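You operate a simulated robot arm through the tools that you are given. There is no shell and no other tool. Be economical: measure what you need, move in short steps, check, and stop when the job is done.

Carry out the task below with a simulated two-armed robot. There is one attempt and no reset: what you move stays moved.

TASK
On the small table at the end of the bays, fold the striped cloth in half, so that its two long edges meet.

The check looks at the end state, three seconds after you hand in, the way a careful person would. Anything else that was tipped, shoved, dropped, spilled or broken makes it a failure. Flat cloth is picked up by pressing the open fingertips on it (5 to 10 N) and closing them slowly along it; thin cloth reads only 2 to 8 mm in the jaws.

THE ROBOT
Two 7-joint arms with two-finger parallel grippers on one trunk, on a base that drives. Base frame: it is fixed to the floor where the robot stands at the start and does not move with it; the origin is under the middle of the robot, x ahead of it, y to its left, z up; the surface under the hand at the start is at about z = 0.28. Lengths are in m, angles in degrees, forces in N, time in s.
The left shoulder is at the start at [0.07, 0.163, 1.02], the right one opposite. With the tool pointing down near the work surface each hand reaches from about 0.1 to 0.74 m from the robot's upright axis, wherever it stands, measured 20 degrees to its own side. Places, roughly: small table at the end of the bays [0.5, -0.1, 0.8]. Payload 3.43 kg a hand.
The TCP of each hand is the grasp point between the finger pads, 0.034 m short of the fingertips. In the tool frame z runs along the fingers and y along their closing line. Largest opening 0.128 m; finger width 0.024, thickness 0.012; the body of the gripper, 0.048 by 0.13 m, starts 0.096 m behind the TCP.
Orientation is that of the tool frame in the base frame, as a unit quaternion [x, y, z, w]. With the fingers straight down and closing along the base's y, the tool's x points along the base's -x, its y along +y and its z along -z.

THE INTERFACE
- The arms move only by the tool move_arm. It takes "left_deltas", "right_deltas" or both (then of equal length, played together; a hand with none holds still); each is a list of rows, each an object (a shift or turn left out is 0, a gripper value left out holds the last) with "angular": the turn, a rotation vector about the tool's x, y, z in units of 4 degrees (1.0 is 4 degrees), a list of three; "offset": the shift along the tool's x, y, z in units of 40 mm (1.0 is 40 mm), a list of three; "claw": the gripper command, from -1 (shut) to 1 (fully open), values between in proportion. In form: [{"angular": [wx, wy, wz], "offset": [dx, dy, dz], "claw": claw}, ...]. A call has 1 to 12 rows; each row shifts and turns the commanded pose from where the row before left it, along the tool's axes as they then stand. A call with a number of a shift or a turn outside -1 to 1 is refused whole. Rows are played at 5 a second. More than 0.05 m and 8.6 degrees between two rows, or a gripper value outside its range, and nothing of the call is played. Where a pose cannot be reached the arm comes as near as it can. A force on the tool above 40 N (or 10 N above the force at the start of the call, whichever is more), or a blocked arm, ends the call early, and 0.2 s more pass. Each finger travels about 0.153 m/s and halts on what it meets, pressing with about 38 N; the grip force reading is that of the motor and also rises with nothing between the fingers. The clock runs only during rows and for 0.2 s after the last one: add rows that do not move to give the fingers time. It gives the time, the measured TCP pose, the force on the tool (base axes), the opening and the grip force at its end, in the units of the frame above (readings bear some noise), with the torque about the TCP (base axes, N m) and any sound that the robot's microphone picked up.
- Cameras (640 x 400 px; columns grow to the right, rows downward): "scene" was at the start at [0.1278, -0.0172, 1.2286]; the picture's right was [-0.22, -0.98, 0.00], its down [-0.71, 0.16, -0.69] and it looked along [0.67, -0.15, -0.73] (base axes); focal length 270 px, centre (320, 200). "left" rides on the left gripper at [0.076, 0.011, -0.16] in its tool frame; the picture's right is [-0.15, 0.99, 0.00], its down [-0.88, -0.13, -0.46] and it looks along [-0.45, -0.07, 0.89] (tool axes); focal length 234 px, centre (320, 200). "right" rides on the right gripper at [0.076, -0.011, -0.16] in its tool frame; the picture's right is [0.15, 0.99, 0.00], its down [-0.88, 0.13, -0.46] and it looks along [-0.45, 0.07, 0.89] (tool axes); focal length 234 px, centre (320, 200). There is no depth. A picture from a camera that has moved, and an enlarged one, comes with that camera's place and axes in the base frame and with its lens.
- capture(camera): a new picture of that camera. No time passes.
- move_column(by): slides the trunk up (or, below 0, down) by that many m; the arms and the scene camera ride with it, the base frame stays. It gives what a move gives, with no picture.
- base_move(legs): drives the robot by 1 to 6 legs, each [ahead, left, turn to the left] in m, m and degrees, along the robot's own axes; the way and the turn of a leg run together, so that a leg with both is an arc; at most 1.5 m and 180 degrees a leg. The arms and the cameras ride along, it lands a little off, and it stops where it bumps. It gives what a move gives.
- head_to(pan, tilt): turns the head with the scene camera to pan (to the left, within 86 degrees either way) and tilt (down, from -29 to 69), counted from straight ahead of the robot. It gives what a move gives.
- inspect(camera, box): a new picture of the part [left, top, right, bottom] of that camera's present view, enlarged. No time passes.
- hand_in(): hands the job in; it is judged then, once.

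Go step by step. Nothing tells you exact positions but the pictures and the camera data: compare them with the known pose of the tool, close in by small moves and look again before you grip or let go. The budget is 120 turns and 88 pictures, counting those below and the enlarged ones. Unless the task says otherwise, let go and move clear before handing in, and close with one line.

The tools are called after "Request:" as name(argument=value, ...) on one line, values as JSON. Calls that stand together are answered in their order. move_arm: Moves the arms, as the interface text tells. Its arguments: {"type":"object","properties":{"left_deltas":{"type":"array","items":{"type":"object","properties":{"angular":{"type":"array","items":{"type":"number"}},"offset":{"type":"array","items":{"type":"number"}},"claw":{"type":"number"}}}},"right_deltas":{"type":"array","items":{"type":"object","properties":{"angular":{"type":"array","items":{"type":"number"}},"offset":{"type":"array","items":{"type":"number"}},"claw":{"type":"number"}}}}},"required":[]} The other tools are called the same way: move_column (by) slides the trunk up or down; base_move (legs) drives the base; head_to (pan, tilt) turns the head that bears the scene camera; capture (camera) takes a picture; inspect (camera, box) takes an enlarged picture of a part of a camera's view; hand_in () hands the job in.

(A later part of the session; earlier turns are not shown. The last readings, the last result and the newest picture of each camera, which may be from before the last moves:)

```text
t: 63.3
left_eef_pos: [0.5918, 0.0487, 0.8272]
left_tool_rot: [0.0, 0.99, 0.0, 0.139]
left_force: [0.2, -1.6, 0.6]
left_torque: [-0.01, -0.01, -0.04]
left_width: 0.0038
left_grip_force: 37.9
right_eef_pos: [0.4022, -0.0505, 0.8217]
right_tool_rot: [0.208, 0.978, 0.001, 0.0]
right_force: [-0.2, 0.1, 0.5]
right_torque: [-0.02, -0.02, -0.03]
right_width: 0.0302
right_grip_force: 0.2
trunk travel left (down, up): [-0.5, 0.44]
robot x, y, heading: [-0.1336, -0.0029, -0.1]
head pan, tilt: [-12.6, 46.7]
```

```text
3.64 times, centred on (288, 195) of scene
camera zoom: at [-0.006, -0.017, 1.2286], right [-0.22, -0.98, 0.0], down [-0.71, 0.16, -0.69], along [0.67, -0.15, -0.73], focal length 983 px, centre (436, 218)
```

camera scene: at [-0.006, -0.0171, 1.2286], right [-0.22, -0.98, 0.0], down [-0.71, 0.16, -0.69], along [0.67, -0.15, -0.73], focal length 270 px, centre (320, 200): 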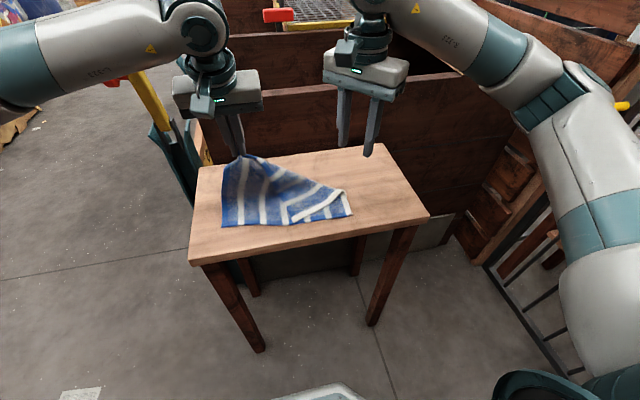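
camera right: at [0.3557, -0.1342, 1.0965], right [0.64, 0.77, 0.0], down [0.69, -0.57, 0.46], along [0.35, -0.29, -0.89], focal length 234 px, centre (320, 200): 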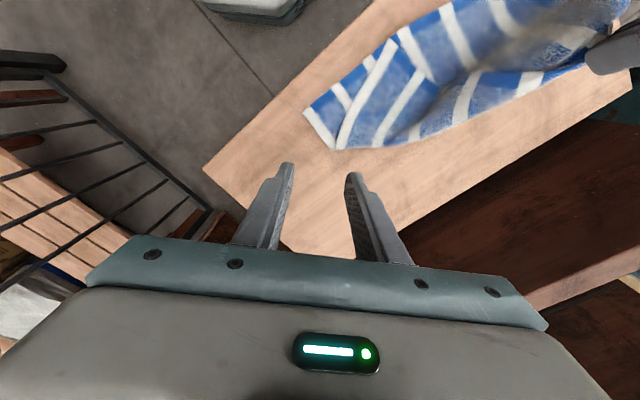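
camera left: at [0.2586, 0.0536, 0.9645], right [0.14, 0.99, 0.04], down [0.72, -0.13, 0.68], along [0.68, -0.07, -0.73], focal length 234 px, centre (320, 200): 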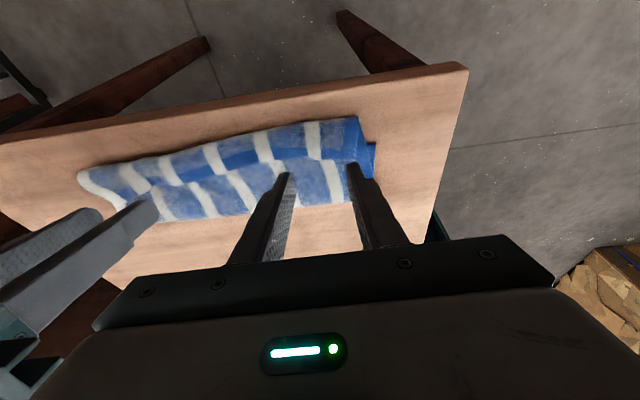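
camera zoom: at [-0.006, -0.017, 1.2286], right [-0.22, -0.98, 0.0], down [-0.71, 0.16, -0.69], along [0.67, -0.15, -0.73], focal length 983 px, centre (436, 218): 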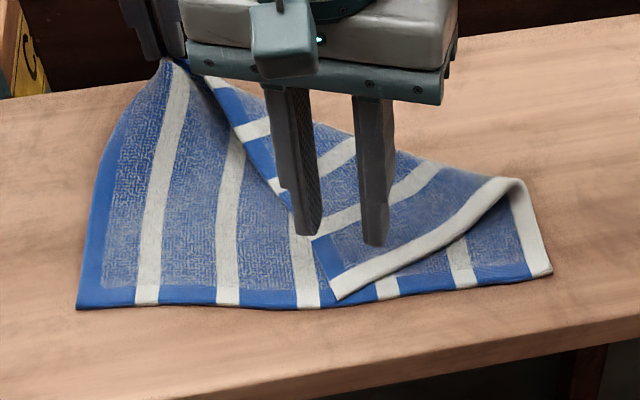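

The inner finger is right at the hem line. I'll shift a bit further inside the flap and descend.

Request:
move_arm(right_deltas=[{"offset": [-0.28, -0.135, 0]}, {"offset": [0, 0, 0.25]}, {"offset": [0, 0, 0.2]}, {"offset": [0, 0, 0.1]}, {}])

Request:
move_arm(right_deltas=[{"offset": [0, 0, 0.06]}, {}])

Request:
move_arm(right_deltas=[{"offset": [0, 0, 0.04]}, {}])

```text
t: 64.5
left_eef_pos: [0.5913, 0.0486, 0.8282]
left_tool_rot: [0.0, 0.99, 0.0, 0.139]
left_force: [-0.2, -0.3, 0.6]
left_torque: [0.01, -0.01, 0.02]
left_width: 0.0038
left_grip_force: 37.5
right_eef_pos: [0.4112, -0.0619, 0.7983]
right_tool_rot: [0.209, 0.978, 0.0, -0.001]
right_force: [-0.5, -0.1, -0.2]
right_torque: [-0.03, -0.01, -0.06]
right_width: 0.0302
right_grip_force: 0.0
trunk travel left (down, up): [-0.5, 0.44]
robot x, y, heading: [-0.1339, 0.0018, 0.1]
head pan, tilt: [-12.6, 46.7]
```

```text
t: 65.1
left_eef_pos: [0.5916, 0.0486, 0.827]
left_tool_rot: [0.0, 0.99, 0.0, 0.139]
left_force: [-0.6, 0.6, -0.3]
left_torque: [-0.02, -0.03, -0.02]
left_width: 0.0039
left_grip_force: 37.7
right_eef_pos: [0.4111, -0.0609, 0.7957]
right_tool_rot: [0.208, 0.978, 0.0, 0.0]
right_force: [-0.4, 0.2, 1.0]
right_torque: [0.02, -0.03, 0.01]
right_width: 0.0301
right_grip_force: 0.1
trunk travel left (down, up): [-0.5, 0.44]
robot x, y, heading: [-0.1349, -0.002, 0.1]
head pan, tilt: [-12.6, 46.7]
```

```text
t: 65.7
left_eef_pos: [0.5912, 0.0479, 0.8282]
left_tool_rot: [0.0, 0.99, 0.0, 0.139]
left_force: [-0.2, -0.5, -0.1]
left_torque: [0.01, 0.0, 0.02]
left_width: 0.0041
left_grip_force: 38.5
right_eef_pos: [0.4106, -0.0621, 0.7944]
right_tool_rot: [0.208, 0.978, 0.001, 0.0]
right_force: [1.0, 0.1, 0.7]
right_torque: [0.01, -0.03, 0.0]
right_width: 0.0303
right_grip_force: 0.0
trunk travel left (down, up): [-0.5, 0.44]
robot x, y, heading: [-0.1329, 0.0027, -0.0]
head pan, tilt: [-12.6, 46.7]
```

Request:
move_arm(right_deltas=[{"offset": [0, 0, 0.04]}, {}])

Request:
move_arm(right_deltas=[{"offset": [0, 0, 0.03]}, {}])

```text
t: 66.3
left_eef_pos: [0.5898, 0.0474, 0.8276]
left_tool_rot: [0.0, 0.99, 0.0, 0.14]
left_force: [0.4, 0.2, -1.0]
left_torque: [0.04, -0.03, 0.01]
left_width: 0.0039
left_grip_force: 38.2
right_eef_pos: [0.4111, -0.0615, 0.7924]
right_tool_rot: [0.208, 0.978, 0.001, -0.001]
right_force: [0.0, 0.7, 1.7]
right_torque: [0.0, -0.01, 0.01]
right_width: 0.0301
right_grip_force: 0.0
trunk travel left (down, up): [-0.5, 0.44]
robot x, y, heading: [-0.1331, 0.0003, -0.0]
head pan, tilt: [-12.6, 46.7]
```

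```text
t: 66.9
left_eef_pos: [0.5918, 0.0487, 0.8268]
left_tool_rot: [-0.001, 0.99, 0.0, 0.14]
left_force: [0.2, 0.7, 0.1]
left_torque: [0.01, 0.0, -0.03]
left_width: 0.0039
left_grip_force: 38.0
right_eef_pos: [0.4109, -0.0629, 0.7917]
right_tool_rot: [0.207, 0.978, 0.0, 0.0]
right_force: [0.7, 1.0, 2.4]
right_torque: [0.01, -0.02, 0.0]
right_width: 0.03
right_grip_force: 0.0
trunk travel left (down, up): [-0.5, 0.44]
robot x, y, heading: [-0.1324, -0.0011, -0.4]
head pan, tilt: [-12.6, 46.7]
```

The right hand has light contact at about 2.4 N. I'll close slowly, lift a little, and look.

Request:
move_arm(right_deltas=[{"claw": -0.6}, {"claw": -0.66}, {"claw": -0.72}, {"claw": -0.78}, {"claw": -0.84}, {"claw": -0.9}, {"claw": -0.96}, {"claw": -1}, {}, {"offset": [0, 0, -0.5]}, {"offset": [0, 0, -0.5]}, {}])

Request:
inspect(camera="scene", box=[200, 140, 376, 250])

```text
t: 69.5
left_eef_pos: [0.5923, 0.048, 0.8266]
left_tool_rot: [0.001, 0.99, 0.0, 0.139]
left_force: [-0.6, 0.3, -0.6]
left_torque: [0.0, 0.01, 0.0]
left_width: 0.0037
left_grip_force: 37.9
right_eef_pos: [0.4138, -0.0634, 0.8308]
right_tool_rot: [0.208, 0.978, 0.0, 0.0]
right_force: [0.3, -0.2, -1.2]
right_torque: [0.01, -0.01, 0.01]
right_width: 0.0059
right_grip_force: 38.0
trunk travel left (down, up): [-0.5, 0.44]
robot x, y, heading: [-0.1353, 0.0, -0.1]
head pan, tilt: [-12.6, 46.7]
```

```text
3.64 times, centred on (288, 195) of scene
camera zoom: at [-0.0059, -0.0171, 1.2286], right [-0.22, -0.98, 0.0], down [-0.71, 0.16, -0.69], along [0.67, -0.15, -0.73], focal length 983 px, centre (436, 218)
```

zoom: 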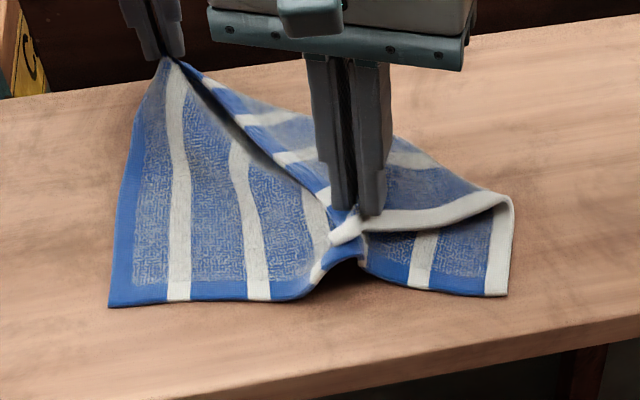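

The right pinch took both layers again, so pinching the flap doesn't work. A better way:
1. Release everything.
2. Grip the single-layer near edge corners and lift the cloth with the trunk so it hangs straight.
3. Set its bottom hem down first, then fold the held edge back onto it. That way the gripped edge ends up facing correctly with no curl.

First, the release.

Request:
move_arm(left_deltas=[{"offset": [0.08, 0, 0.3]}, {"offset": [0.08, 0, 0.3]}, {"offset": [0.04, 0, 0.15]}, {}, {"claw": -0.7}, {"claw": -0.3}, {}, {"offset": [0, 0, -0.6]}, {"offset": [0, 0, -0.9]}, {"offset": [0, 0, -0.9]}, {"offset": [0.4, 0.5, -0.6]}, {}], right_deltas=[{"offset": [0, 0, 0.4]}, {"offset": [0, 0, 0.4]}, {"offset": [0, 0, 0.1]}, {}, {"claw": -0.7}, {"claw": -0.3}, {}, {"offset": [0, 0, -0.6]}, {"offset": [0, 0, -0.9]}, {"offset": [0, 0, -0.9]}, {"offset": [0, -0.9, -0.4]}, {}])

Request:
move_arm(left_deltas=[{"angular": [0, 1, 0], "offset": [0.5, 0.2, 0]}, {"angular": [0, 1, 0], "offset": [0.7, 0.2, 0]}, {"angular": [0, 1, 0], "offset": [0.7, 0.2, 0]}, {"angular": [0, 1, 0], "offset": [0.7, 0, 0]}, {"offset": [0.7, 0, 0]}, {"offset": [0.7, 0, 0]}, {}], right_deltas=[{"angular": [0, 0, -1], "offset": [0, -0.8, 0]}, {"angular": [0, 0, -1], "offset": [0, -0.8, 0]}, {"angular": [0, 0, -1], "offset": [0, -0.4, 0]}, {"angular": [0, 0, -1]}, {"angular": [0, 0, -1]}, {"angular": [0, 0, -1]}, {}])

Request:
inspect(camera="scene", box=[200, 140, 376, 250])

```text
t: 72.1
left_eef_pos: [0.5452, 0.0693, 0.9063]
left_tool_rot: [0.0, 0.99, 0.0, 0.139]
left_force: [0.3, 0.5, -0.2]
left_torque: [-0.01, -0.02, 0.02]
left_width: 0.0452
left_grip_force: 0.0
right_eef_pos: [0.3975, -0.0961, 0.9092]
right_tool_rot: [0.207, 0.978, -0.001, -0.001]
right_force: [0.2, 0.3, 0.4]
right_torque: [-0.03, 0.02, 0.04]
right_width: 0.0449
right_grip_force: 0.0
trunk travel left (down, up): [-0.5, 0.44]
robot x, y, heading: [-0.1326, 0.0043, -0.1]
head pan, tilt: [-12.6, 46.7]
```

```text
t: 73.7
left_eef_pos: [0.3821, 0.094, 0.8896]
left_tool_rot: [0.0, 1.0, 0.0, 0.0]
left_force: [-0.8, 0.1, 0.4]
left_torque: [-0.01, -0.01, 0.0]
left_width: 0.0447
left_grip_force: 0.0
right_eef_pos: [0.3674, -0.1703, 0.9068]
right_tool_rot: [-0.001, 1.0, 0.0, 0.001]
right_force: [0.4, 0.5, 0.5]
right_torque: [-0.03, 0.02, 0.01]
right_width: 0.0449
right_grip_force: 0.0
trunk travel left (down, up): [-0.5, 0.44]
robot x, y, heading: [-0.1357, -0.0004, 0.0]
head pan, tilt: [-12.6, 46.7]
```

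```text
3.64 times, centred on (288, 195) of scene
camera zoom: at [-0.0059, -0.0171, 1.2286], right [-0.22, -0.98, 0.0], down [-0.71, 0.16, -0.69], along [0.67, -0.15, -0.73], focal length 983 px, centre (436, 218)
```

zoom: 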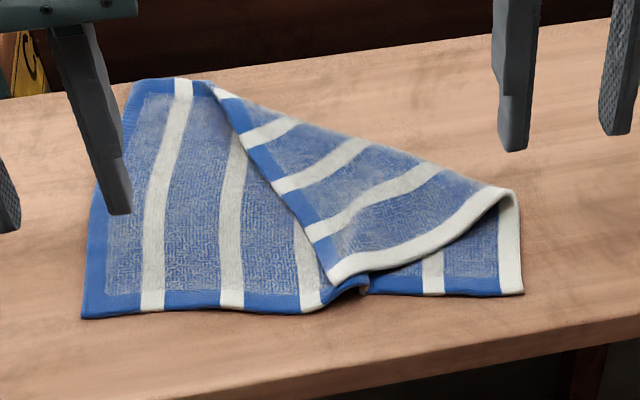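

The near edge lies roughly from D≈(.393, .112) to C≈(.354, -.152), single-layered at both ends. I'll verify with the hand cameras.

Request:
capture(camera="left")

Request:
capture(camera="right")

```text
24 pictures are left
camera left: at [0.307, 0.1051, 1.0484], right [0.15, 0.99, 0.0], down [0.88, -0.13, 0.46], along [0.45, -0.07, -0.89], focal length 234 px, centre (320, 200)
```

left: 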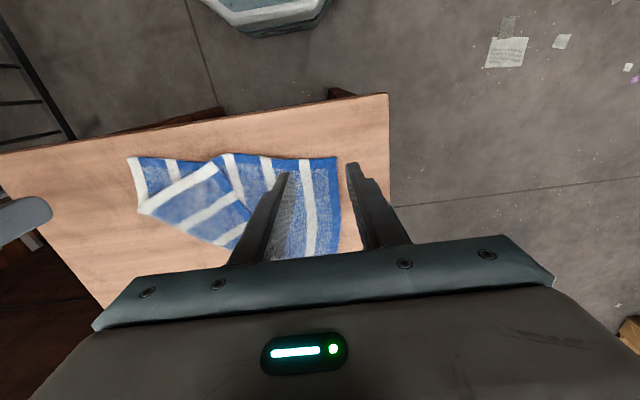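

```text
23 pictures are left
camera right: at [0.2928, -0.1823, 1.0674], right [-0.15, 0.99, 0.0], down [0.88, 0.13, 0.46], along [0.45, 0.07, -0.89], focal length 234 px, centre (320, 200)
```

right: 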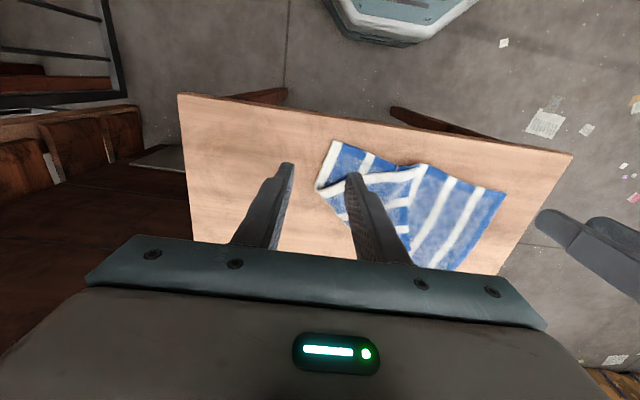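

The cameras agree: D≈(.396, .114) and C≈(.358, -.152). I'll align both hands on the near edge just inside those corners and descend.

Request:
move_arm(left_deltas=[{"offset": [-0.21, -0.22, 0], "claw": -0.53}, {}, {"offset": [0, 0, 0.7]}, {"offset": [0, 0, 0.8]}, {"offset": [0, 0, 0.6]}, {}], right_deltas=[{"offset": [0.1, 0.6, 0], "claw": -0.53}, {"offset": [0, 0.6, 0]}, {"offset": [0, 0, 0.9]}, {"offset": [0, 0, 0.9]}, {"offset": [0, 0, 0.7]}, {}])

Request:
inspect(camera="scene", box=[200, 140, 376, 250])

```text
t: 75.1
left_eef_pos: [0.3922, 0.0812, 0.8063]
left_tool_rot: [0.0, 1.0, 0.0, -0.001]
left_force: [-0.4, 0.2, -0.6]
left_torque: [0.04, -0.02, 0.02]
left_width: 0.0299
left_grip_force: 0.1
right_eef_pos: [0.3641, -0.1217, 0.806]
right_tool_rot: [-0.001, 1.0, 0.0, 0.0]
right_force: [-0.2, -0.1, 0.1]
right_torque: [-0.02, -0.02, 0.01]
right_width: 0.03
right_grip_force: 0.1
trunk travel left (down, up): [-0.5, 0.44]
robot x, y, heading: [-0.1347, 0.0025, -0.1]
head pan, tilt: [-12.6, 46.7]
```

```text
3.64 times, centred on (288, 195) of scene
camera zoom: at [-0.0065, -0.0169, 1.2287], right [-0.22, -0.98, 0.0], down [-0.71, 0.16, -0.69], along [0.67, -0.15, -0.73], focal length 983 px, centre (436, 218)
```

zoom: 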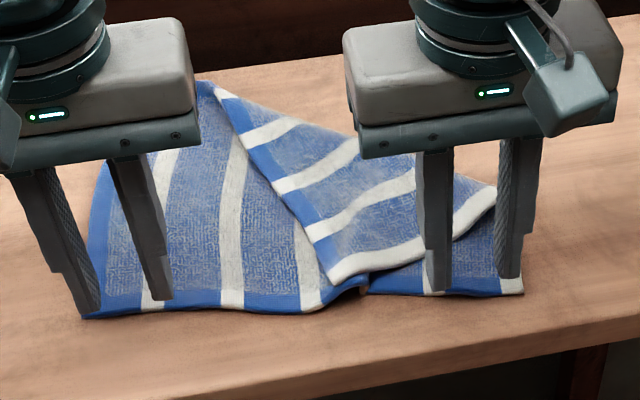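

Alignment is good. I'll shift 6 mm outward to stay clear of the flap and lower to contact.

Request:
move_arm(left_deltas=[{"offset": [0.15, 0, 0.15]}, {"offset": [0, 0, 0.15]}, {"offset": [0, 0, 0.1]}, {}], right_deltas=[{"offset": [0.1, 0, 0.15]}, {"offset": [0, 0, 0.15]}, {"offset": [0, 0, 0.1]}, {}])

Request:
move_arm(left_deltas=[{"offset": [0, 0, 0.06]}, {}], right_deltas=[{"offset": [0, 0, 0.06]}, {}])

```text
t: 76.1
left_eef_pos: [0.3868, 0.0831, 0.7891]
left_tool_rot: [0.0, 1.0, 0.0, 0.0]
left_force: [0.3, 0.3, -0.2]
left_torque: [0.03, -0.02, -0.01]
left_width: 0.0301
left_grip_force: 0.1
right_eef_pos: [0.3601, -0.1232, 0.7914]
right_tool_rot: [0.0, 1.0, 0.0, -0.001]
right_force: [0.1, 0.2, -0.6]
right_torque: [-0.01, 0.01, 0.03]
right_width: 0.0297
right_grip_force: 0.1
trunk travel left (down, up): [-0.5, 0.44]
robot x, y, heading: [-0.1308, -0.0004, -0.1]
head pan, tilt: [-12.6, 46.7]
```

```text
t: 76.7
left_eef_pos: [0.387, 0.0839, 0.7884]
left_tool_rot: [0.0, 1.0, 0.0, 0.0]
left_force: [-0.7, -0.2, 0.2]
left_torque: [-0.01, 0.03, -0.02]
left_width: 0.0301
left_grip_force: 0.1
right_eef_pos: [0.3617, -0.1227, 0.7897]
right_tool_rot: [0.0, 1.0, 0.0, 0.0]
right_force: [-0.4, -0.6, 1.2]
right_torque: [0.01, -0.01, -0.02]
right_width: 0.0301
right_grip_force: 0.1
trunk travel left (down, up): [-0.5, 0.44]
robot x, y, heading: [-0.1328, -0.002, 0.2]
head pan, tilt: [-12.6, 46.7]
```

Request:
move_arm(left_deltas=[{"offset": [0, 0, 0.06]}, {}], right_deltas=[{"offset": [0, 0, 0.04]}, {}])

Request:
move_arm(left_deltas=[{"offset": [0, 0, 0.03]}, {}], right_deltas=[{"offset": [0, 0, 0.03]}, {}])

```text
t: 77.3
left_eef_pos: [0.3872, 0.0832, 0.7865]
left_tool_rot: [0.0, 1.0, 0.0, 0.001]
left_force: [1.6, 1.0, 8.7]
left_torque: [0.0, -0.16, 0.0]
left_width: 0.0301
left_grip_force: 0.0
right_eef_pos: [0.3603, -0.1222, 0.7886]
right_tool_rot: [-0.001, 1.0, -0.001, 0.0]
right_force: [0.4, -0.2, 2.6]
right_torque: [-0.04, -0.04, 0.04]
right_width: 0.0301
right_grip_force: 0.0
trunk travel left (down, up): [-0.5, 0.44]
robot x, y, heading: [-0.133, 0.0033, -0.2]
head pan, tilt: [-12.6, 46.7]
```

```text
t: 77.9
left_eef_pos: [0.3867, 0.0835, 0.7861]
left_tool_rot: [0.0, 1.0, 0.0, 0.002]
left_force: [1.5, 0.7, 20.2]
left_torque: [-0.02, -0.28, 0.0]
left_width: 0.03
left_grip_force: 0.0
right_eef_pos: [0.3591, -0.124, 0.7869]
right_tool_rot: [-0.001, 1.0, 0.0, 0.001]
right_force: [1.3, -0.6, 3.1]
right_torque: [0.02, -0.06, 0.01]
right_width: 0.0302
right_grip_force: 0.0
trunk travel left (down, up): [-0.5, 0.44]
robot x, y, heading: [-0.134, -0.0012, -0.3]
head pan, tilt: [-12.6, 46.7]
```

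The left is pressing too hard at 20 N, so I'll ease it up and press the right slightly more.

Request:
move_arm(left_deltas=[{"offset": [0, 0, -0.03]}, {"offset": [0, 0, -0.01]}, {}], right_deltas=[{"offset": [0, 0, 0.03]}, {}, {}])

```text
t: 78.7
left_eef_pos: [0.3853, 0.0819, 0.7869]
left_tool_rot: [0.001, 1.0, 0.0, 0.0]
left_force: [2.7, 0.3, 7.3]
left_torque: [-0.04, -0.15, 0.0]
left_width: 0.03
left_grip_force: 0.1
right_eef_pos: [0.3598, -0.1223, 0.7875]
right_tool_rot: [0.0, 1.0, 0.0, 0.001]
right_force: [-2.7, -0.8, 15.1]
right_torque: [-0.12, -0.05, -0.03]
right_width: 0.0297
right_grip_force: 0.1
trunk travel left (down, up): [-0.5, 0.44]
robot x, y, heading: [-0.1353, 0.0006, 0.0]
head pan, tilt: [-12.6, 46.7]
```

The left is good at 7 N. I'll ease the right a little, close both slowly, and lift 40 mm.

Request:
move_arm(left_deltas=[{}, {"claw": -0.61}, {"claw": -0.69}, {"claw": -0.77}, {"claw": -0.85}, {"claw": -0.93}, {"claw": -1}, {}, {}, {"offset": [0, 0, -0.5]}, {"offset": [0, 0, -0.5]}, {}], right_deltas=[{"offset": [0, 0, -0.02]}, {"claw": -0.61}, {"claw": -0.69}, {"claw": -0.77}, {"claw": -0.85}, {"claw": -0.93}, {"claw": -1}, {}, {}, {"offset": [0, 0, -0.5]}, {"offset": [0, 0, -0.5]}, {}])

Request:
inspect(camera="scene", box=[200, 140, 376, 250])

```text
t: 81.3
left_eef_pos: [0.3885, 0.0831, 0.8274]
left_tool_rot: [0.0, 1.0, 0.0, -0.001]
left_force: [1.1, 0.2, 0.1]
left_torque: [0.0, -0.04, 0.03]
left_width: 0.0026
left_grip_force: 36.9
right_eef_pos: [0.3615, -0.1219, 0.8271]
right_tool_rot: [0.0, 1.0, 0.0, -0.001]
right_force: [0.0, 1.2, -0.1]
right_torque: [0.0, -0.01, -0.06]
right_width: 0.0031
right_grip_force: 37.5
trunk travel left (down, up): [-0.5, 0.44]
robot x, y, heading: [-0.1372, -0.0015, -0.3]
head pan, tilt: [-12.6, 46.7]
```

```text
3.64 times, centred on (288, 195) of scene
camera zoom: at [-0.0058, -0.0171, 1.2285], right [-0.22, -0.98, 0.0], down [-0.71, 0.16, -0.69], along [0.67, -0.15, -0.73], focal length 983 px, centre (436, 218)
```

zoom: 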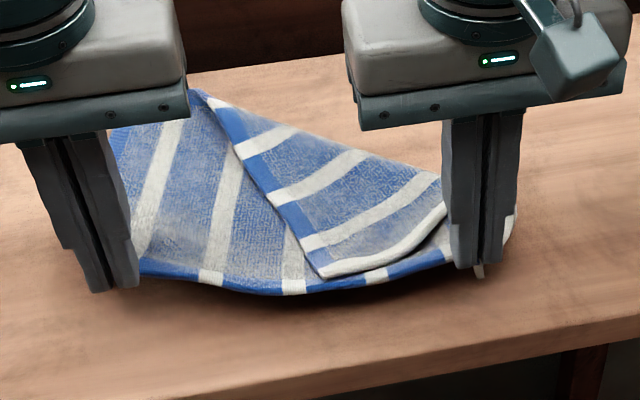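

Both hold the near edge cleanly, single-layered at about 3 mm. Now I'll raise the trunk so the cloth hangs free and unfolds, and straighten the edge line.

Request:
move_column(by=0.23)

Request:
move_arm(left_deltas=[{"offset": [-0.5, 0, 0]}, {"offset": [-0.5, 0, 0]}, {"offset": [0, 0, 0]}, {}, {}], right_deltas=[{"offset": [-0.6, 0, 0]}, {"offset": [-0.6, 0, 0]}, {"offset": [-0.45, 0, 0]}, {}, {}])

Request:
capture(camera="scene")

```text
t: 83.7
left_eef_pos: [0.3893, 0.0832, 1.0578]
left_tool_rot: [0.0, 1.0, 0.0, -0.001]
left_force: [-0.1, 0.4, -1.0]
left_torque: [0.0, 0.02, -0.02]
left_width: 0.0025
left_grip_force: 37.3
right_eef_pos: [0.3614, -0.1225, 1.0558]
right_tool_rot: [0.0, 1.0, 0.0, 0.0]
right_force: [0.1, 0.4, 0.3]
right_torque: [-0.01, 0.02, -0.02]
right_width: 0.0032
right_grip_force: 38.1
trunk travel left (down, up): [-0.73, 0.21]
robot x, y, heading: [-0.1357, -0.0021, -0.1]
head pan, tilt: [-12.6, 46.7]
```

```text
t: 84.9
left_eef_pos: [0.4275, 0.0828, 1.0552]
left_tool_rot: [-0.001, 1.0, -0.001, 0.0]
left_force: [0.4, 0.3, -0.8]
left_torque: [-0.03, 0.03, 0.01]
left_width: 0.0026
left_grip_force: 36.6
right_eef_pos: [0.4268, -0.1224, 1.0566]
right_tool_rot: [-0.001, 1.0, 0.0, 0.0]
right_force: [0.5, 0.1, -0.5]
right_torque: [0.0, 0.0, -0.04]
right_width: 0.003
right_grip_force: 37.3
trunk travel left (down, up): [-0.73, 0.21]
robot x, y, heading: [-0.1361, -0.003, 0.2]
head pan, tilt: [-12.6, 46.7]
```

```text
20 pictures are left
camera scene: at [-0.006, -0.017, 1.4586], right [-0.22, -0.98, 0.0], down [-0.71, 0.16, -0.69], along [0.67, -0.15, -0.73], focal length 270 px, centre (320, 200)
```

scene: 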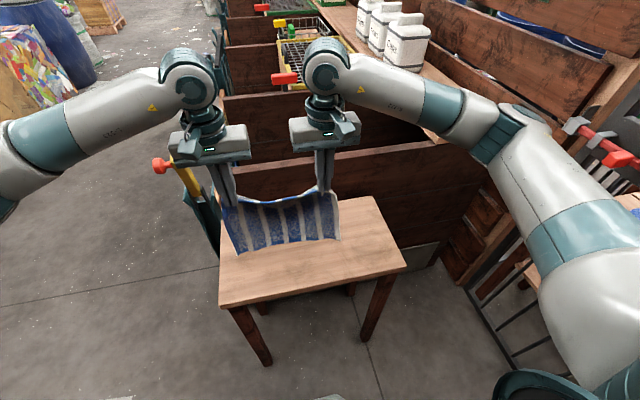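

The cloth hangs fully open and straight between both hands. Now I'll lower the trunk until the bottom hem nearly touches the table.

Request:
move_arm(left_deltas=[{"offset": [0, 0.1, 0]}, {}], right_deltas=[{"offset": [0, -0.1, 0]}, {}])

Request:
move_column(by=-0.05)

Request:
inspect(camera="scene", box=[180, 130, 420, 280])

```text
t: 85.5
left_eef_pos: [0.4281, 0.0865, 1.0557]
left_tool_rot: [0.0, 1.0, 0.0, -0.001]
left_force: [0.4, -0.7, -0.7]
left_torque: [0.0, 0.0, -0.02]
left_width: 0.0027
left_grip_force: 36.9
right_eef_pos: [0.4273, -0.1279, 1.0552]
right_tool_rot: [0.0, 1.0, 0.001, -0.001]
right_force: [1.1, 0.5, -0.6]
right_torque: [0.03, 0.02, -0.03]
right_width: 0.003
right_grip_force: 38.6
trunk travel left (down, up): [-0.73, 0.21]
robot x, y, heading: [-0.1348, 0.0018, -0.1]
head pan, tilt: [-12.6, 46.7]
```

```text
t: 86.5
left_eef_pos: [0.4269, 0.0867, 1.0067]
left_tool_rot: [-0.001, 1.0, -0.001, 0.0]
left_force: [0.2, -0.8, -0.3]
left_torque: [0.01, 0.01, 0.0]
left_width: 0.0026
left_grip_force: 37.6
right_eef_pos: [0.4256, -0.1282, 1.0071]
right_tool_rot: [-0.001, 1.0, 0.0, 0.0]
right_force: [-1.0, -0.3, -0.5]
right_torque: [-0.02, 0.01, -0.01]
right_width: 0.0032
right_grip_force: 37.9
trunk travel left (down, up): [-0.68, 0.26]
robot x, y, heading: [-0.1355, -0.0033, -0.0]
head pan, tilt: [-12.6, 46.7]
```

```text
2.67 times, centred on (300, 205) of scene
camera zoom: at [-0.0064, -0.0171, 1.4087], right [-0.22, -0.98, 0.0], down [-0.71, 0.16, -0.69], along [0.67, -0.15, -0.73], focal length 721 px, centre (373, 187)
```

zoom: 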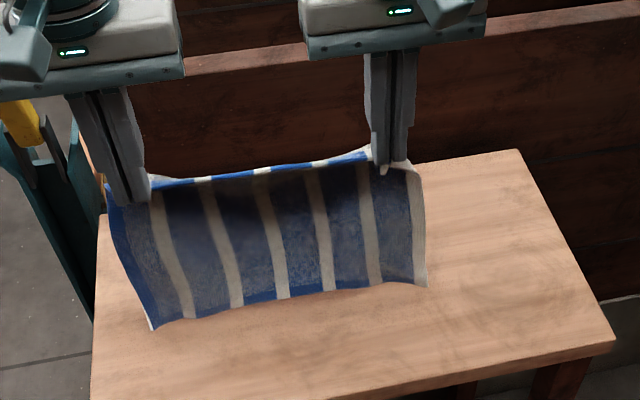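

The bottom hem is just about touching the table at x≈.435. I'll lay the first half down by moving forward and down together.

Request:
move_arm(left_deltas=[{"offset": [0, 0, 0.35]}, {"offset": [-0.3, 0, 0.35]}, {"offset": [-0.38, 0, 0.38]}, {"offset": [-0.38, 0, 0.38]}, {"offset": [-0.38, 0, 0.38]}, {"offset": [-0.38, 0, 0.38]}, {"offset": [-0.38, 0, 0.38]}, {"offset": [-0.38, 0, 0.38]}, {}, {}], right_deltas=[{"offset": [0, 0, 0.35]}, {"offset": [-0.3, 0, 0.35]}, {"offset": [-0.38, 0, 0.38]}, {"offset": [-0.38, 0, 0.38]}, {"offset": [-0.38, 0, 0.38]}, {"offset": [-0.38, 0, 0.38]}, {"offset": [-0.38, 0, 0.38]}, {"offset": [-0.38, 0, 0.38]}, {}, {}])

Request:
inspect(camera="scene", box=[180, 130, 420, 280])

```text
t: 88.7
left_eef_pos: [0.5305, 0.0889, 0.8847]
left_tool_rot: [0.0, 1.0, -0.001, -0.001]
left_force: [0.7, -0.8, 0.6]
left_torque: [-0.01, 0.01, -0.02]
left_width: 0.0029
left_grip_force: 37.3
right_eef_pos: [0.5318, -0.1286, 0.8893]
right_tool_rot: [0.0, 1.0, 0.0, -0.001]
right_force: [-0.3, 0.6, 0.6]
right_torque: [0.06, 0.03, -0.02]
right_width: 0.003
right_grip_force: 38.0
trunk travel left (down, up): [-0.68, 0.26]
robot x, y, heading: [-0.1334, 0.0011, 0.1]
head pan, tilt: [-12.6, 46.7]
```

```text
2.67 times, centred on (300, 205) of scene
camera zoom: at [-0.0057, -0.017, 1.4086], right [-0.22, -0.98, 0.0], down [-0.71, 0.16, -0.69], along [0.67, -0.15, -0.73], focal length 721 px, centre (373, 187)
```

zoom: 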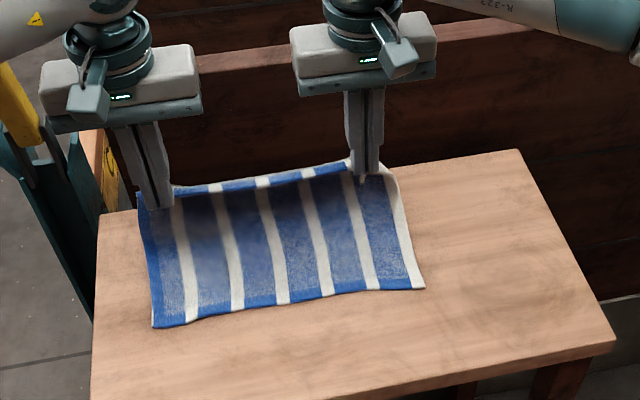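

The hem stayed in place: left x≈.446, right x≈.432. Now I'll fold the held edge back onto it along an arc.

Request:
move_arm(left_deltas=[{"offset": [0.414, 0, 0.04]}, {"offset": [0.4, 0, 0.121]}, {"offset": [0.368, 0, 0.198]}, {"offset": [0.321, 0, 0.263]}, {"offset": [0.263, 0, 0.321]}, {"offset": [0.198, 0, 0.368]}, {"offset": [0.121, 0, 0.4]}, {"offset": [0.04, 0, 0.3]}, {}, {}], right_deltas=[{"offset": [0.478, 0, 0.042]}, {"offset": [0.461, 0, 0.127]}, {"offset": [0.424, 0, 0.207]}, {"offset": [0.37, 0, 0.276]}, {"offset": [0.304, 0, 0.336]}, {"offset": [0.228, 0, 0.385]}, {"offset": [0.14, 0, 0.418]}, {"offset": [0.047, 0, 0.33]}, {}, {}])

Request:
inspect(camera="scene", box=[200, 150, 392, 270])

Request:
capture(camera="right")

Request:
capture(camera="left")

```text
t: 90.8
left_eef_pos: [0.4461, 0.0863, 0.8054]
left_tool_rot: [0.0, 1.0, 0.0, 0.0]
left_force: [-0.2, 0.2, -0.6]
left_torque: [0.02, 0.01, 0.0]
left_width: 0.0024
left_grip_force: 37.5
right_eef_pos: [0.4329, -0.1272, 0.8029]
right_tool_rot: [0.0, 1.0, 0.0, 0.0]
right_force: [-0.3, -0.5, 0.4]
right_torque: [-0.03, -0.01, -0.03]
right_width: 0.0033
right_grip_force: 37.4
trunk travel left (down, up): [-0.68, 0.26]
robot x, y, heading: [-0.1331, 0.0018, 0.2]
head pan, tilt: [-12.6, 46.7]
```

```text
3.33 times, centred on (296, 210) of scene
camera zoom: at [-0.006, -0.0171, 1.4086], right [-0.22, -0.98, 0.0], down [-0.71, 0.16, -0.69], along [0.67, -0.15, -0.73], focal length 901 px, centre (400, 167)
```

zoom: 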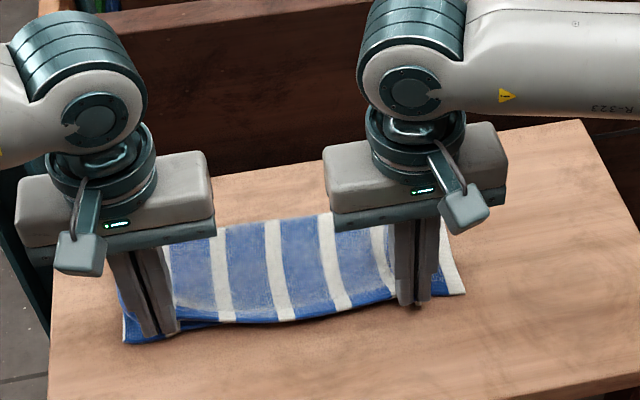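

```text
16 pictures are left
camera right: at [0.3571, -0.1378, 0.9631], right [-0.15, 0.99, 0.0], down [0.88, 0.13, 0.46], along [0.45, 0.07, -0.89], focal length 234 px, centre (320, 200)
```

right: 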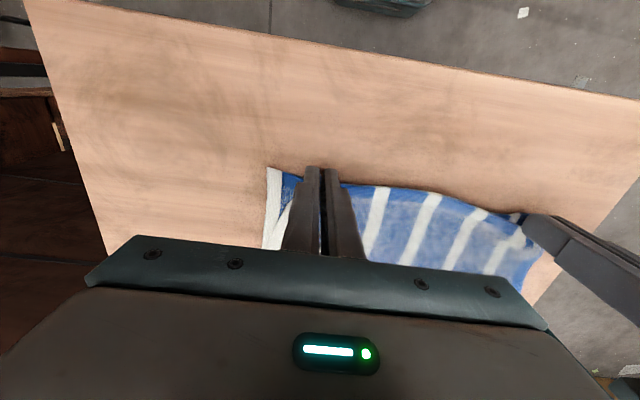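

```text
15 pictures are left
camera left: at [0.3695, 0.097, 0.9635], right [0.15, 0.99, 0.0], down [0.88, -0.13, 0.46], along [0.45, -0.07, -0.89], focal length 234 px, centre (320, 200)
```

left: 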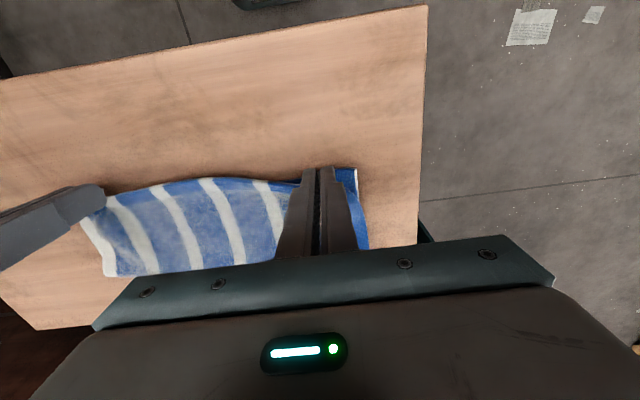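

The edge is right over the lower hem, within a few mm. I'll lower the last bit, release, and lift straight up.

Request:
move_arm(left_deltas=[{"offset": [0, 0, 0.12]}, {"offset": [0, 0, 0.1]}, {}, {"claw": -0.85}, {"claw": -0.7}, {"claw": -0.55}, {}, {"offset": [0, 0, -0.3]}, {"offset": [0, 0, -0.7]}, {"offset": [0, 0, -0.9]}, {"offset": [0, 0, -0.9]}, {}], right_deltas=[{"offset": [0, 0, 0.1]}, {"offset": [0, 0, 0.08]}, {}, {"claw": -0.85}, {"claw": -0.7}, {"claw": -0.55}, {}, {"offset": [0, 0, -0.3]}, {"offset": [0, 0, -0.7]}, {"offset": [0, 0, -0.9]}, {"offset": [0, 0, -0.9]}, {}])

Request:
inspect(camera="scene", box=[200, 150, 392, 270])

Request:
inspect(camera="left", box=[60, 60, 460, 310])

```text
t: 93.5
left_eef_pos: [0.4465, 0.0857, 0.9109]
left_tool_rot: [-0.001, 1.0, 0.0, -0.002]
left_force: [0.7, 0.2, 0.0]
left_torque: [0.0, -0.05, -0.02]
left_width: 0.0287
left_grip_force: 0.0
right_eef_pos: [0.4326, -0.129, 0.9076]
right_tool_rot: [0.0, 1.0, 0.0, -0.001]
right_force: [-0.4, 0.3, 0.1]
right_torque: [0.01, 0.04, 0.01]
right_width: 0.0287
right_grip_force: 0.0
trunk travel left (down, up): [-0.68, 0.26]
robot x, y, heading: [-0.1358, -0.0041, -0.2]
head pan, tilt: [-12.6, 46.7]
```

```text
3.33 times, centred on (296, 210) of scene
camera zoom: at [-0.0054, -0.0172, 1.4085], right [-0.22, -0.98, 0.0], down [-0.71, 0.16, -0.69], along [0.67, -0.15, -0.73], focal length 901 px, centre (400, 167)
```

zoom: 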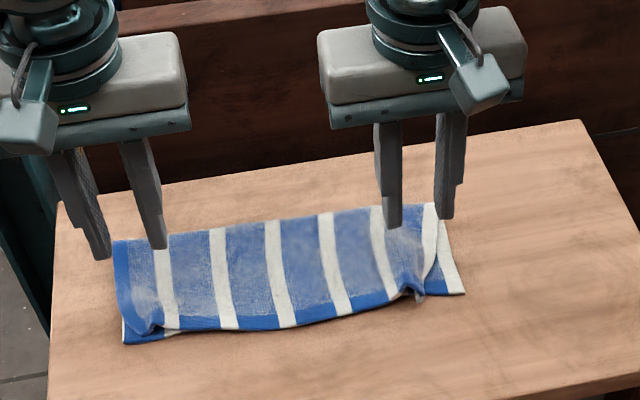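

```text
1.60 times, centred on (260, 185) of left
camera zoom: at [0.3699, 0.0975, 1.0709], right [0.15, 0.99, 0.0], down [0.88, -0.13, 0.45], along [0.45, -0.07, -0.89], focal length 375 px, centre (416, 224)
```

zoom: 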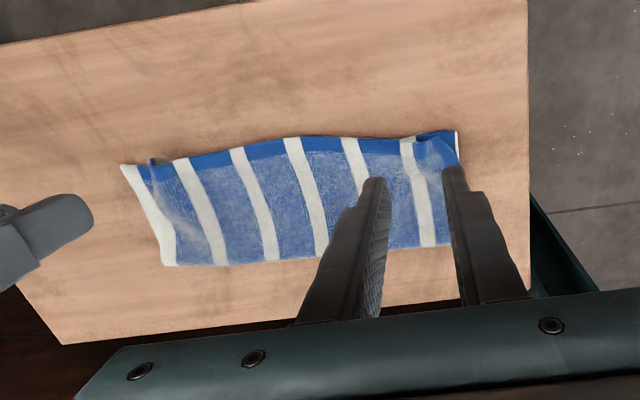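

The long edges now meet nicely, with just small pinch bumps near the two corners. I'll move the hands aside and inspect closely.

Request:
move_arm(left_deltas=[{"offset": [0.3, 0.8, -0.3]}, {"offset": [0.3, 0.8, -0.3]}, {"offset": [0, 0.8, 0]}, {}, {}], right_deltas=[{"offset": [0.3, -0.8, -0.3]}, {"offset": [0.3, -0.8, -0.3]}, {"offset": [0, -0.8, 0]}, {}, {}])

Request:
inspect(camera="scene", box=[224, 200, 352, 280])

```text
t: 94.7
left_eef_pos: [0.4215, 0.1828, 0.9347]
left_tool_rot: [0.0, 1.0, 0.0, 0.0]
left_force: [0.5, -0.7, -0.4]
left_torque: [0.01, -0.01, -0.02]
left_width: 0.0288
left_grip_force: 0.0
right_eef_pos: [0.4075, -0.2233, 0.9334]
right_tool_rot: [0.0, 1.0, 0.001, 0.0]
right_force: [-0.4, 0.4, 0.9]
right_torque: [-0.02, -0.01, 0.0]
right_width: 0.0288
right_grip_force: 0.1
trunk travel left (down, up): [-0.68, 0.26]
robot x, y, heading: [-0.1303, -0.0005, 0.1]
head pan, tilt: [-12.6, 46.7]
```

```text
5.00 times, centred on (288, 240) of scene
camera zoom: at [-0.0061, -0.017, 1.4087], right [-0.22, -0.98, 0.0], down [-0.71, 0.16, -0.69], along [0.67, -0.15, -0.73], focal length 1351 px, centre (480, 0)
```

zoom: 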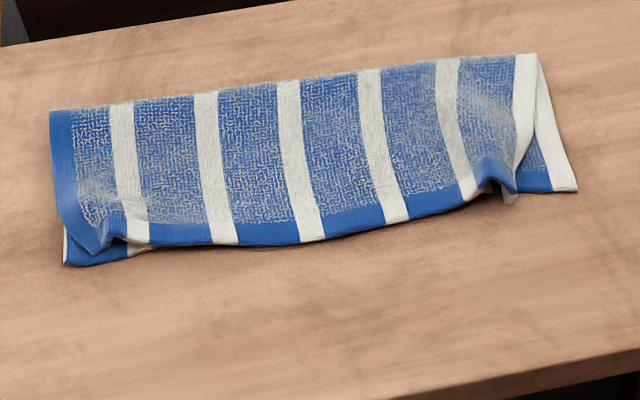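

Very close now. The right corner is bunched about 4 cm inward and the left about 2 cm. I'll zoom in on both corners.

Request:
inspect(camera="scene", box=[308, 208, 348, 248])

Request:
inspect(camera="scene", box=[230, 225, 270, 265])

```text
10.00 times, centred on (328, 228) of scene
camera zoom: at [-0.0061, -0.017, 1.4087], right [-0.22, -0.98, 0.0], down [-0.71, 0.16, -0.69], along [0.67, -0.15, -0.73], focal length 2703 px, centre (240, -80)
```

zoom: 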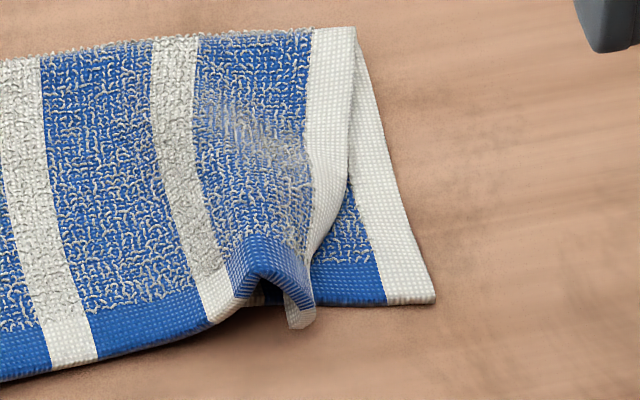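

```text
10.00 times, centred on (250, 245) of scene
camera zoom: at [-0.0061, -0.017, 1.4087], right [-0.22, -0.98, 0.0], down [-0.71, 0.16, -0.69], along [0.67, -0.15, -0.73], focal length 2703 px, centre (1020, -250)
```

zoom: 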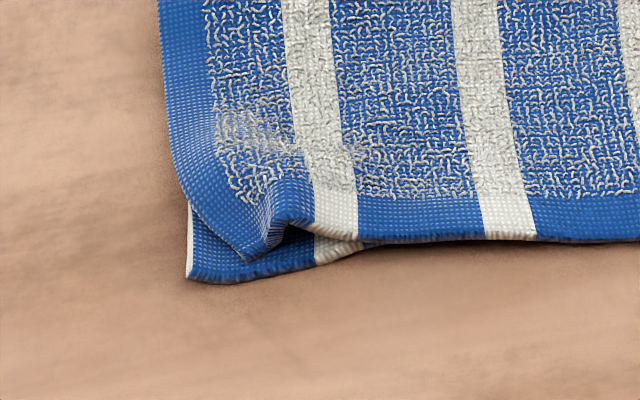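

The right corner strip is turned under beside a pinch loop. I'll press the closed right fingertips lightly on the white side stripe and drag it outward.

Request:
move_arm(right_deltas=[{"offset": [-0.5, 0.68, 0], "claw": -1}, {"offset": [-0.5, 0.68, 0]}, {"offset": [-0.5, 0.68, 0]}, {"offset": [0, 0, 0.8]}, {"offset": [0, 0, 0.8]}, {"offset": [0, 0, 0.8]}, {"offset": [0, 0, 0.6]}, {"offset": [0, 0, 0.15]}, {}])

Request:
move_arm(right_deltas=[{"offset": [0, 0, 0.1]}, {}])

Request:
move_arm(right_deltas=[{"offset": [0, 0, 0.06]}, {}])

```text
t: 96.7
left_eef_pos: [0.4226, 0.1819, 0.9358]
left_tool_rot: [0.0, 1.0, 0.0, 0.0]
left_force: [-0.1, -0.7, 0.2]
left_torque: [0.02, 0.0, 0.01]
left_width: 0.0288
left_grip_force: 0.0
right_eef_pos: [0.4666, -0.1431, 0.8034]
right_tool_rot: [-0.001, 1.0, 0.0, 0.0]
right_force: [0.0, 0.7, -0.1]
right_torque: [0.0, 0.07, -0.02]
right_width: 0.0
right_grip_force: 32.7
trunk travel left (down, up): [-0.68, 0.26]
robot x, y, heading: [-0.1321, -0.0006, 0.1]
head pan, tilt: [-12.6, 46.7]
```

```text
t: 97.2
left_eef_pos: [0.4211, 0.1822, 0.9347]
left_tool_rot: [0.0, 1.0, 0.0, 0.001]
left_force: [-0.6, 0.0, 0.2]
left_torque: [0.0, -0.02, 0.01]
left_width: 0.0287
left_grip_force: 0.1
right_eef_pos: [0.4671, -0.1428, 0.8005]
right_tool_rot: [0.0, 1.0, 0.0, 0.0]
right_force: [0.3, 0.0, 0.1]
right_torque: [-0.02, 0.0, -0.01]
right_width: 0.0
right_grip_force: 32.6
trunk travel left (down, up): [-0.68, 0.26]
robot x, y, heading: [-0.135, -0.0022, -0.0]
head pan, tilt: [-12.6, 46.7]
```

```text
t: 97.8
left_eef_pos: [0.4213, 0.1837, 0.9352]
left_tool_rot: [0.001, 1.0, 0.0, 0.0]
left_force: [0.6, 0.1, 0.8]
left_torque: [-0.03, 0.01, 0.01]
left_width: 0.029
left_grip_force: 0.1
right_eef_pos: [0.4676, -0.1423, 0.7984]
right_tool_rot: [0.001, 1.0, 0.0, -0.001]
right_force: [0.2, -0.2, -0.2]
right_torque: [0.0, 0.0, 0.0]
right_width: 0.0002
right_grip_force: 32.6
trunk travel left (down, up): [-0.68, 0.26]
robot x, y, heading: [-0.137, 0.0014, 0.1]
head pan, tilt: [-12.6, 46.7]
```

Request:
move_arm(right_deltas=[{"offset": [0, 0, 0.1]}, {}])

Request:
move_arm(right_deltas=[{"offset": [0, 0, 0.05]}, {}])

Request:
move_arm(right_deltas=[{"offset": [0, 0, 0.03]}, {}])

```text
t: 98.5
left_eef_pos: [0.4211, 0.1819, 0.9351]
left_tool_rot: [0.0, 1.0, 0.0, 0.0]
left_force: [-0.4, 0.3, 0.2]
left_torque: [0.02, -0.01, -0.04]
left_width: 0.0288
left_grip_force: 0.0
right_eef_pos: [0.4667, -0.1426, 0.795]
right_tool_rot: [0.0, 1.0, 0.0, 0.0]
right_force: [-0.2, -0.3, 2.8]
right_torque: [0.02, 0.03, -0.01]
right_width: 0.0
right_grip_force: 33.0
trunk travel left (down, up): [-0.68, 0.26]
robot x, y, heading: [-0.1313, 0.0008, 0.0]
head pan, tilt: [-12.6, 46.7]
```

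```text
t: 99.0
left_eef_pos: [0.4215, 0.1819, 0.9336]
left_tool_rot: [0.0, 1.0, 0.0, 0.0]
left_force: [-0.2, 0.2, 1.4]
left_torque: [0.02, -0.03, -0.01]
left_width: 0.0287
left_grip_force: 0.1
right_eef_pos: [0.4681, -0.1424, 0.7925]
right_tool_rot: [0.0, 1.0, 0.001, 0.0]
right_force: [0.0, 1.1, 6.0]
right_torque: [-0.01, 0.02, -0.01]
right_width: 0.0
right_grip_force: 33.5
trunk travel left (down, up): [-0.68, 0.26]
robot x, y, heading: [-0.1349, -0.0021, 0.1]
head pan, tilt: [-12.6, 46.7]
```

```text
t: 99.7
left_eef_pos: [0.4219, 0.1823, 0.9348]
left_tool_rot: [0.0, 1.0, 0.0, 0.0]
left_force: [0.7, 0.2, -0.5]
left_torque: [0.03, -0.01, 0.02]
left_width: 0.0286
left_grip_force: 0.1
right_eef_pos: [0.4673, -0.1414, 0.792]
right_tool_rot: [0.0, 1.0, 0.0, 0.0]
right_force: [0.0, -0.5, 3.5]
right_torque: [0.02, 0.03, -0.01]
right_width: 0.0
right_grip_force: 33.5
trunk travel left (down, up): [-0.68, 0.26]
robot x, y, heading: [-0.1353, -0.0025, 0.1]
head pan, tilt: [-12.6, 46.7]
```

Contact is at about 4 N. I'll drag slowly outward and slightly toward the near edge, then lift and look.

Request:
move_arm(right_deltas=[{"offset": [0.04, -0.15, 0]}, {"offset": [0.04, -0.15, 0]}, {"offset": [0.04, -0.15, 0]}, {"offset": [0.04, -0.15, 0]}, {"offset": [0.04, -0.15, 0]}, {"offset": [0.04, -0.15, 0]}, {"offset": [0, 0, -0.4]}, {"offset": [0, -0.3, -0.9]}, {"offset": [0, -0.9, -0.5]}, {"offset": [0, -0.9, -0.3]}, {}])

Request:
inspect(camera="scene", box=[292, 200, 356, 240])

```text
t: 102.0
left_eef_pos: [0.4222, 0.1824, 0.9339]
left_tool_rot: [0.0, 1.0, 0.0, -0.001]
left_force: [-1.1, 0.1, 0.0]
left_torque: [0.0, 0.04, 0.0]
left_width: 0.0287
left_grip_force: 0.1
right_eef_pos: [0.4593, -0.2625, 0.8756]
right_tool_rot: [0.0, 1.0, 0.0, -0.001]
right_force: [0.6, 1.4, 0.0]
right_torque: [-0.04, 0.02, 0.02]
right_width: 0.0
right_grip_force: 33.0
trunk travel left (down, up): [-0.68, 0.26]
robot x, y, heading: [-0.1315, 0.0016, 0.1]
head pan, tilt: [-12.6, 46.7]
```

```text
10.00 times, centred on (324, 220) of scene
camera zoom: at [-0.0056, -0.0161, 1.4086], right [-0.22, -0.98, 0.0], down [-0.71, 0.16, -0.69], along [0.67, -0.15, -0.73], focal length 2703 px, centre (280, 0)
```

zoom: 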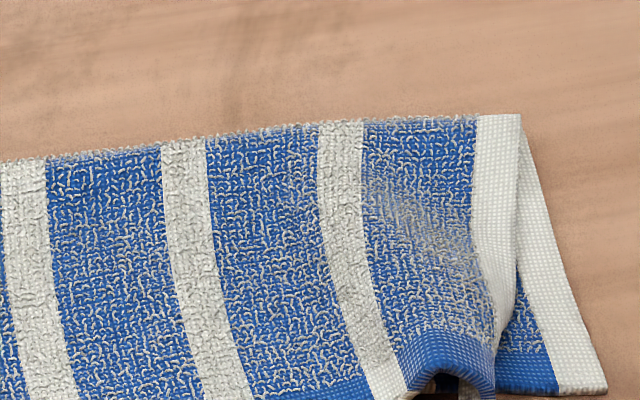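

The drag moved both layers together, so the loop is still there. Instead I'll straddle the loop without pressing the lower layer, lift it so the tucked corner falls free, and release it in the air while moving outward.

Request:
move_arm(right_deltas=[{"offset": [0.34, 0.64, 0], "claw": -0.3}, {"offset": [0.34, 0.64, 0]}, {"offset": [0, 0.64, 0]}, {"offset": [0, 0.62, 0]}, {"offset": [0, 0, 0.7]}, {"offset": [0, 0, 0.7]}, {}])

Request:
inspect(camera="scene", box=[282, 195, 362, 245])

```text
t: 103.7
left_eef_pos: [0.4222, 0.1832, 0.9346]
left_tool_rot: [0.001, 1.0, 0.001, 0.0]
left_force: [-0.6, 0.2, -0.5]
left_torque: [0.04, -0.01, -0.01]
left_width: 0.0288
left_grip_force: 0.0
right_eef_pos: [0.4293, -0.1611, 0.8201]
right_tool_rot: [0.0, 1.0, -0.001, -0.001]
right_force: [0.6, -0.1, -0.2]
right_torque: [0.04, 0.01, 0.03]
right_width: 0.0448
right_grip_force: 0.1
trunk travel left (down, up): [-0.68, 0.26]
robot x, y, heading: [-0.1347, -0.0011, -0.2]
head pan, tilt: [-12.6, 46.7]
```

```text
8.00 times, centred on (322, 220) of scene
camera zoom: at [-0.0063, -0.017, 1.4087], right [-0.22, -0.98, 0.0], down [-0.71, 0.16, -0.69], along [0.67, -0.15, -0.73], focal length 2162 px, centre (304, 40)
```

zoom: 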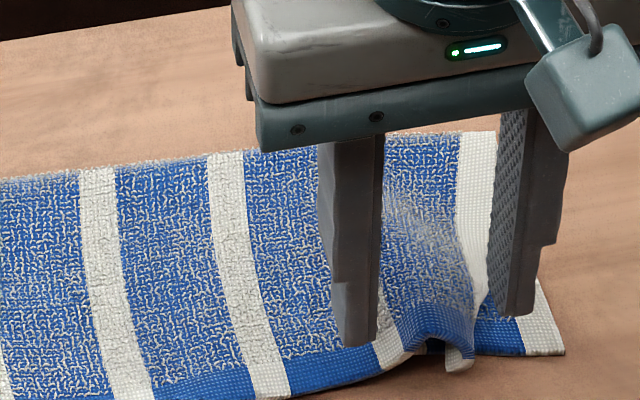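

The fingers straddle the loop well. I'll descend without pressing, close, and lift 60 mm.

Request:
move_arm(right_deltas=[{"offset": [0, 0, 0.3]}, {"offset": [0, 0, 0.28]}, {}, {"claw": -0.6}, {"claw": -0.8}, {"claw": -1}, {}, {"offset": [0, 0, -0.4]}, {"offset": [0, 0, -0.5]}, {"offset": [0, -0.15, -0.5]}, {"offset": [0, -0.15, 0]}, {}])

Request:
inspect(camera="scene", box=[282, 190, 362, 240])

```text
t: 106.2
left_eef_pos: [0.4217, 0.183, 0.9342]
left_tool_rot: [0.0, 1.0, -0.001, 0.0]
left_force: [1.0, -0.1, 0.3]
left_torque: [0.01, -0.01, -0.01]
left_width: 0.0289
left_grip_force: 0.0
right_eef_pos: [0.4319, -0.1725, 0.8517]
right_tool_rot: [0.0, 1.0, 0.0, -0.001]
right_force: [1.1, -0.2, 0.0]
right_torque: [-0.01, 0.0, 0.02]
right_width: 0.0044
right_grip_force: 37.7
trunk travel left (down, up): [-0.68, 0.26]
robot x, y, heading: [-0.1302, -0.0037, -0.1]
head pan, tilt: [-12.6, 46.7]
```

```text
8.00 times, centred on (322, 215) of scene
camera zoom: at [-0.006, -0.0168, 1.4086], right [-0.22, -0.98, 0.0], down [-0.71, 0.16, -0.69], along [0.67, -0.15, -0.73], focal length 2162 px, centre (304, 80)
```

zoom: 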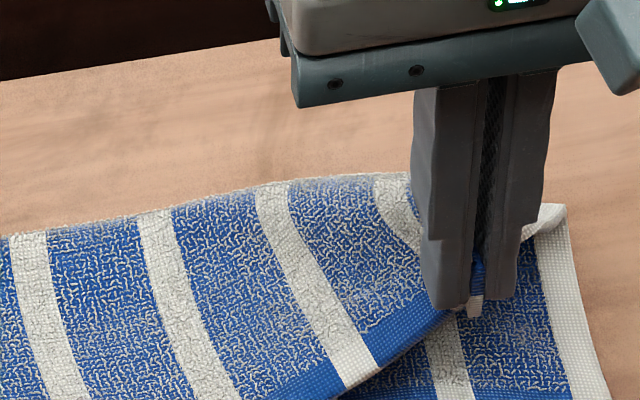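

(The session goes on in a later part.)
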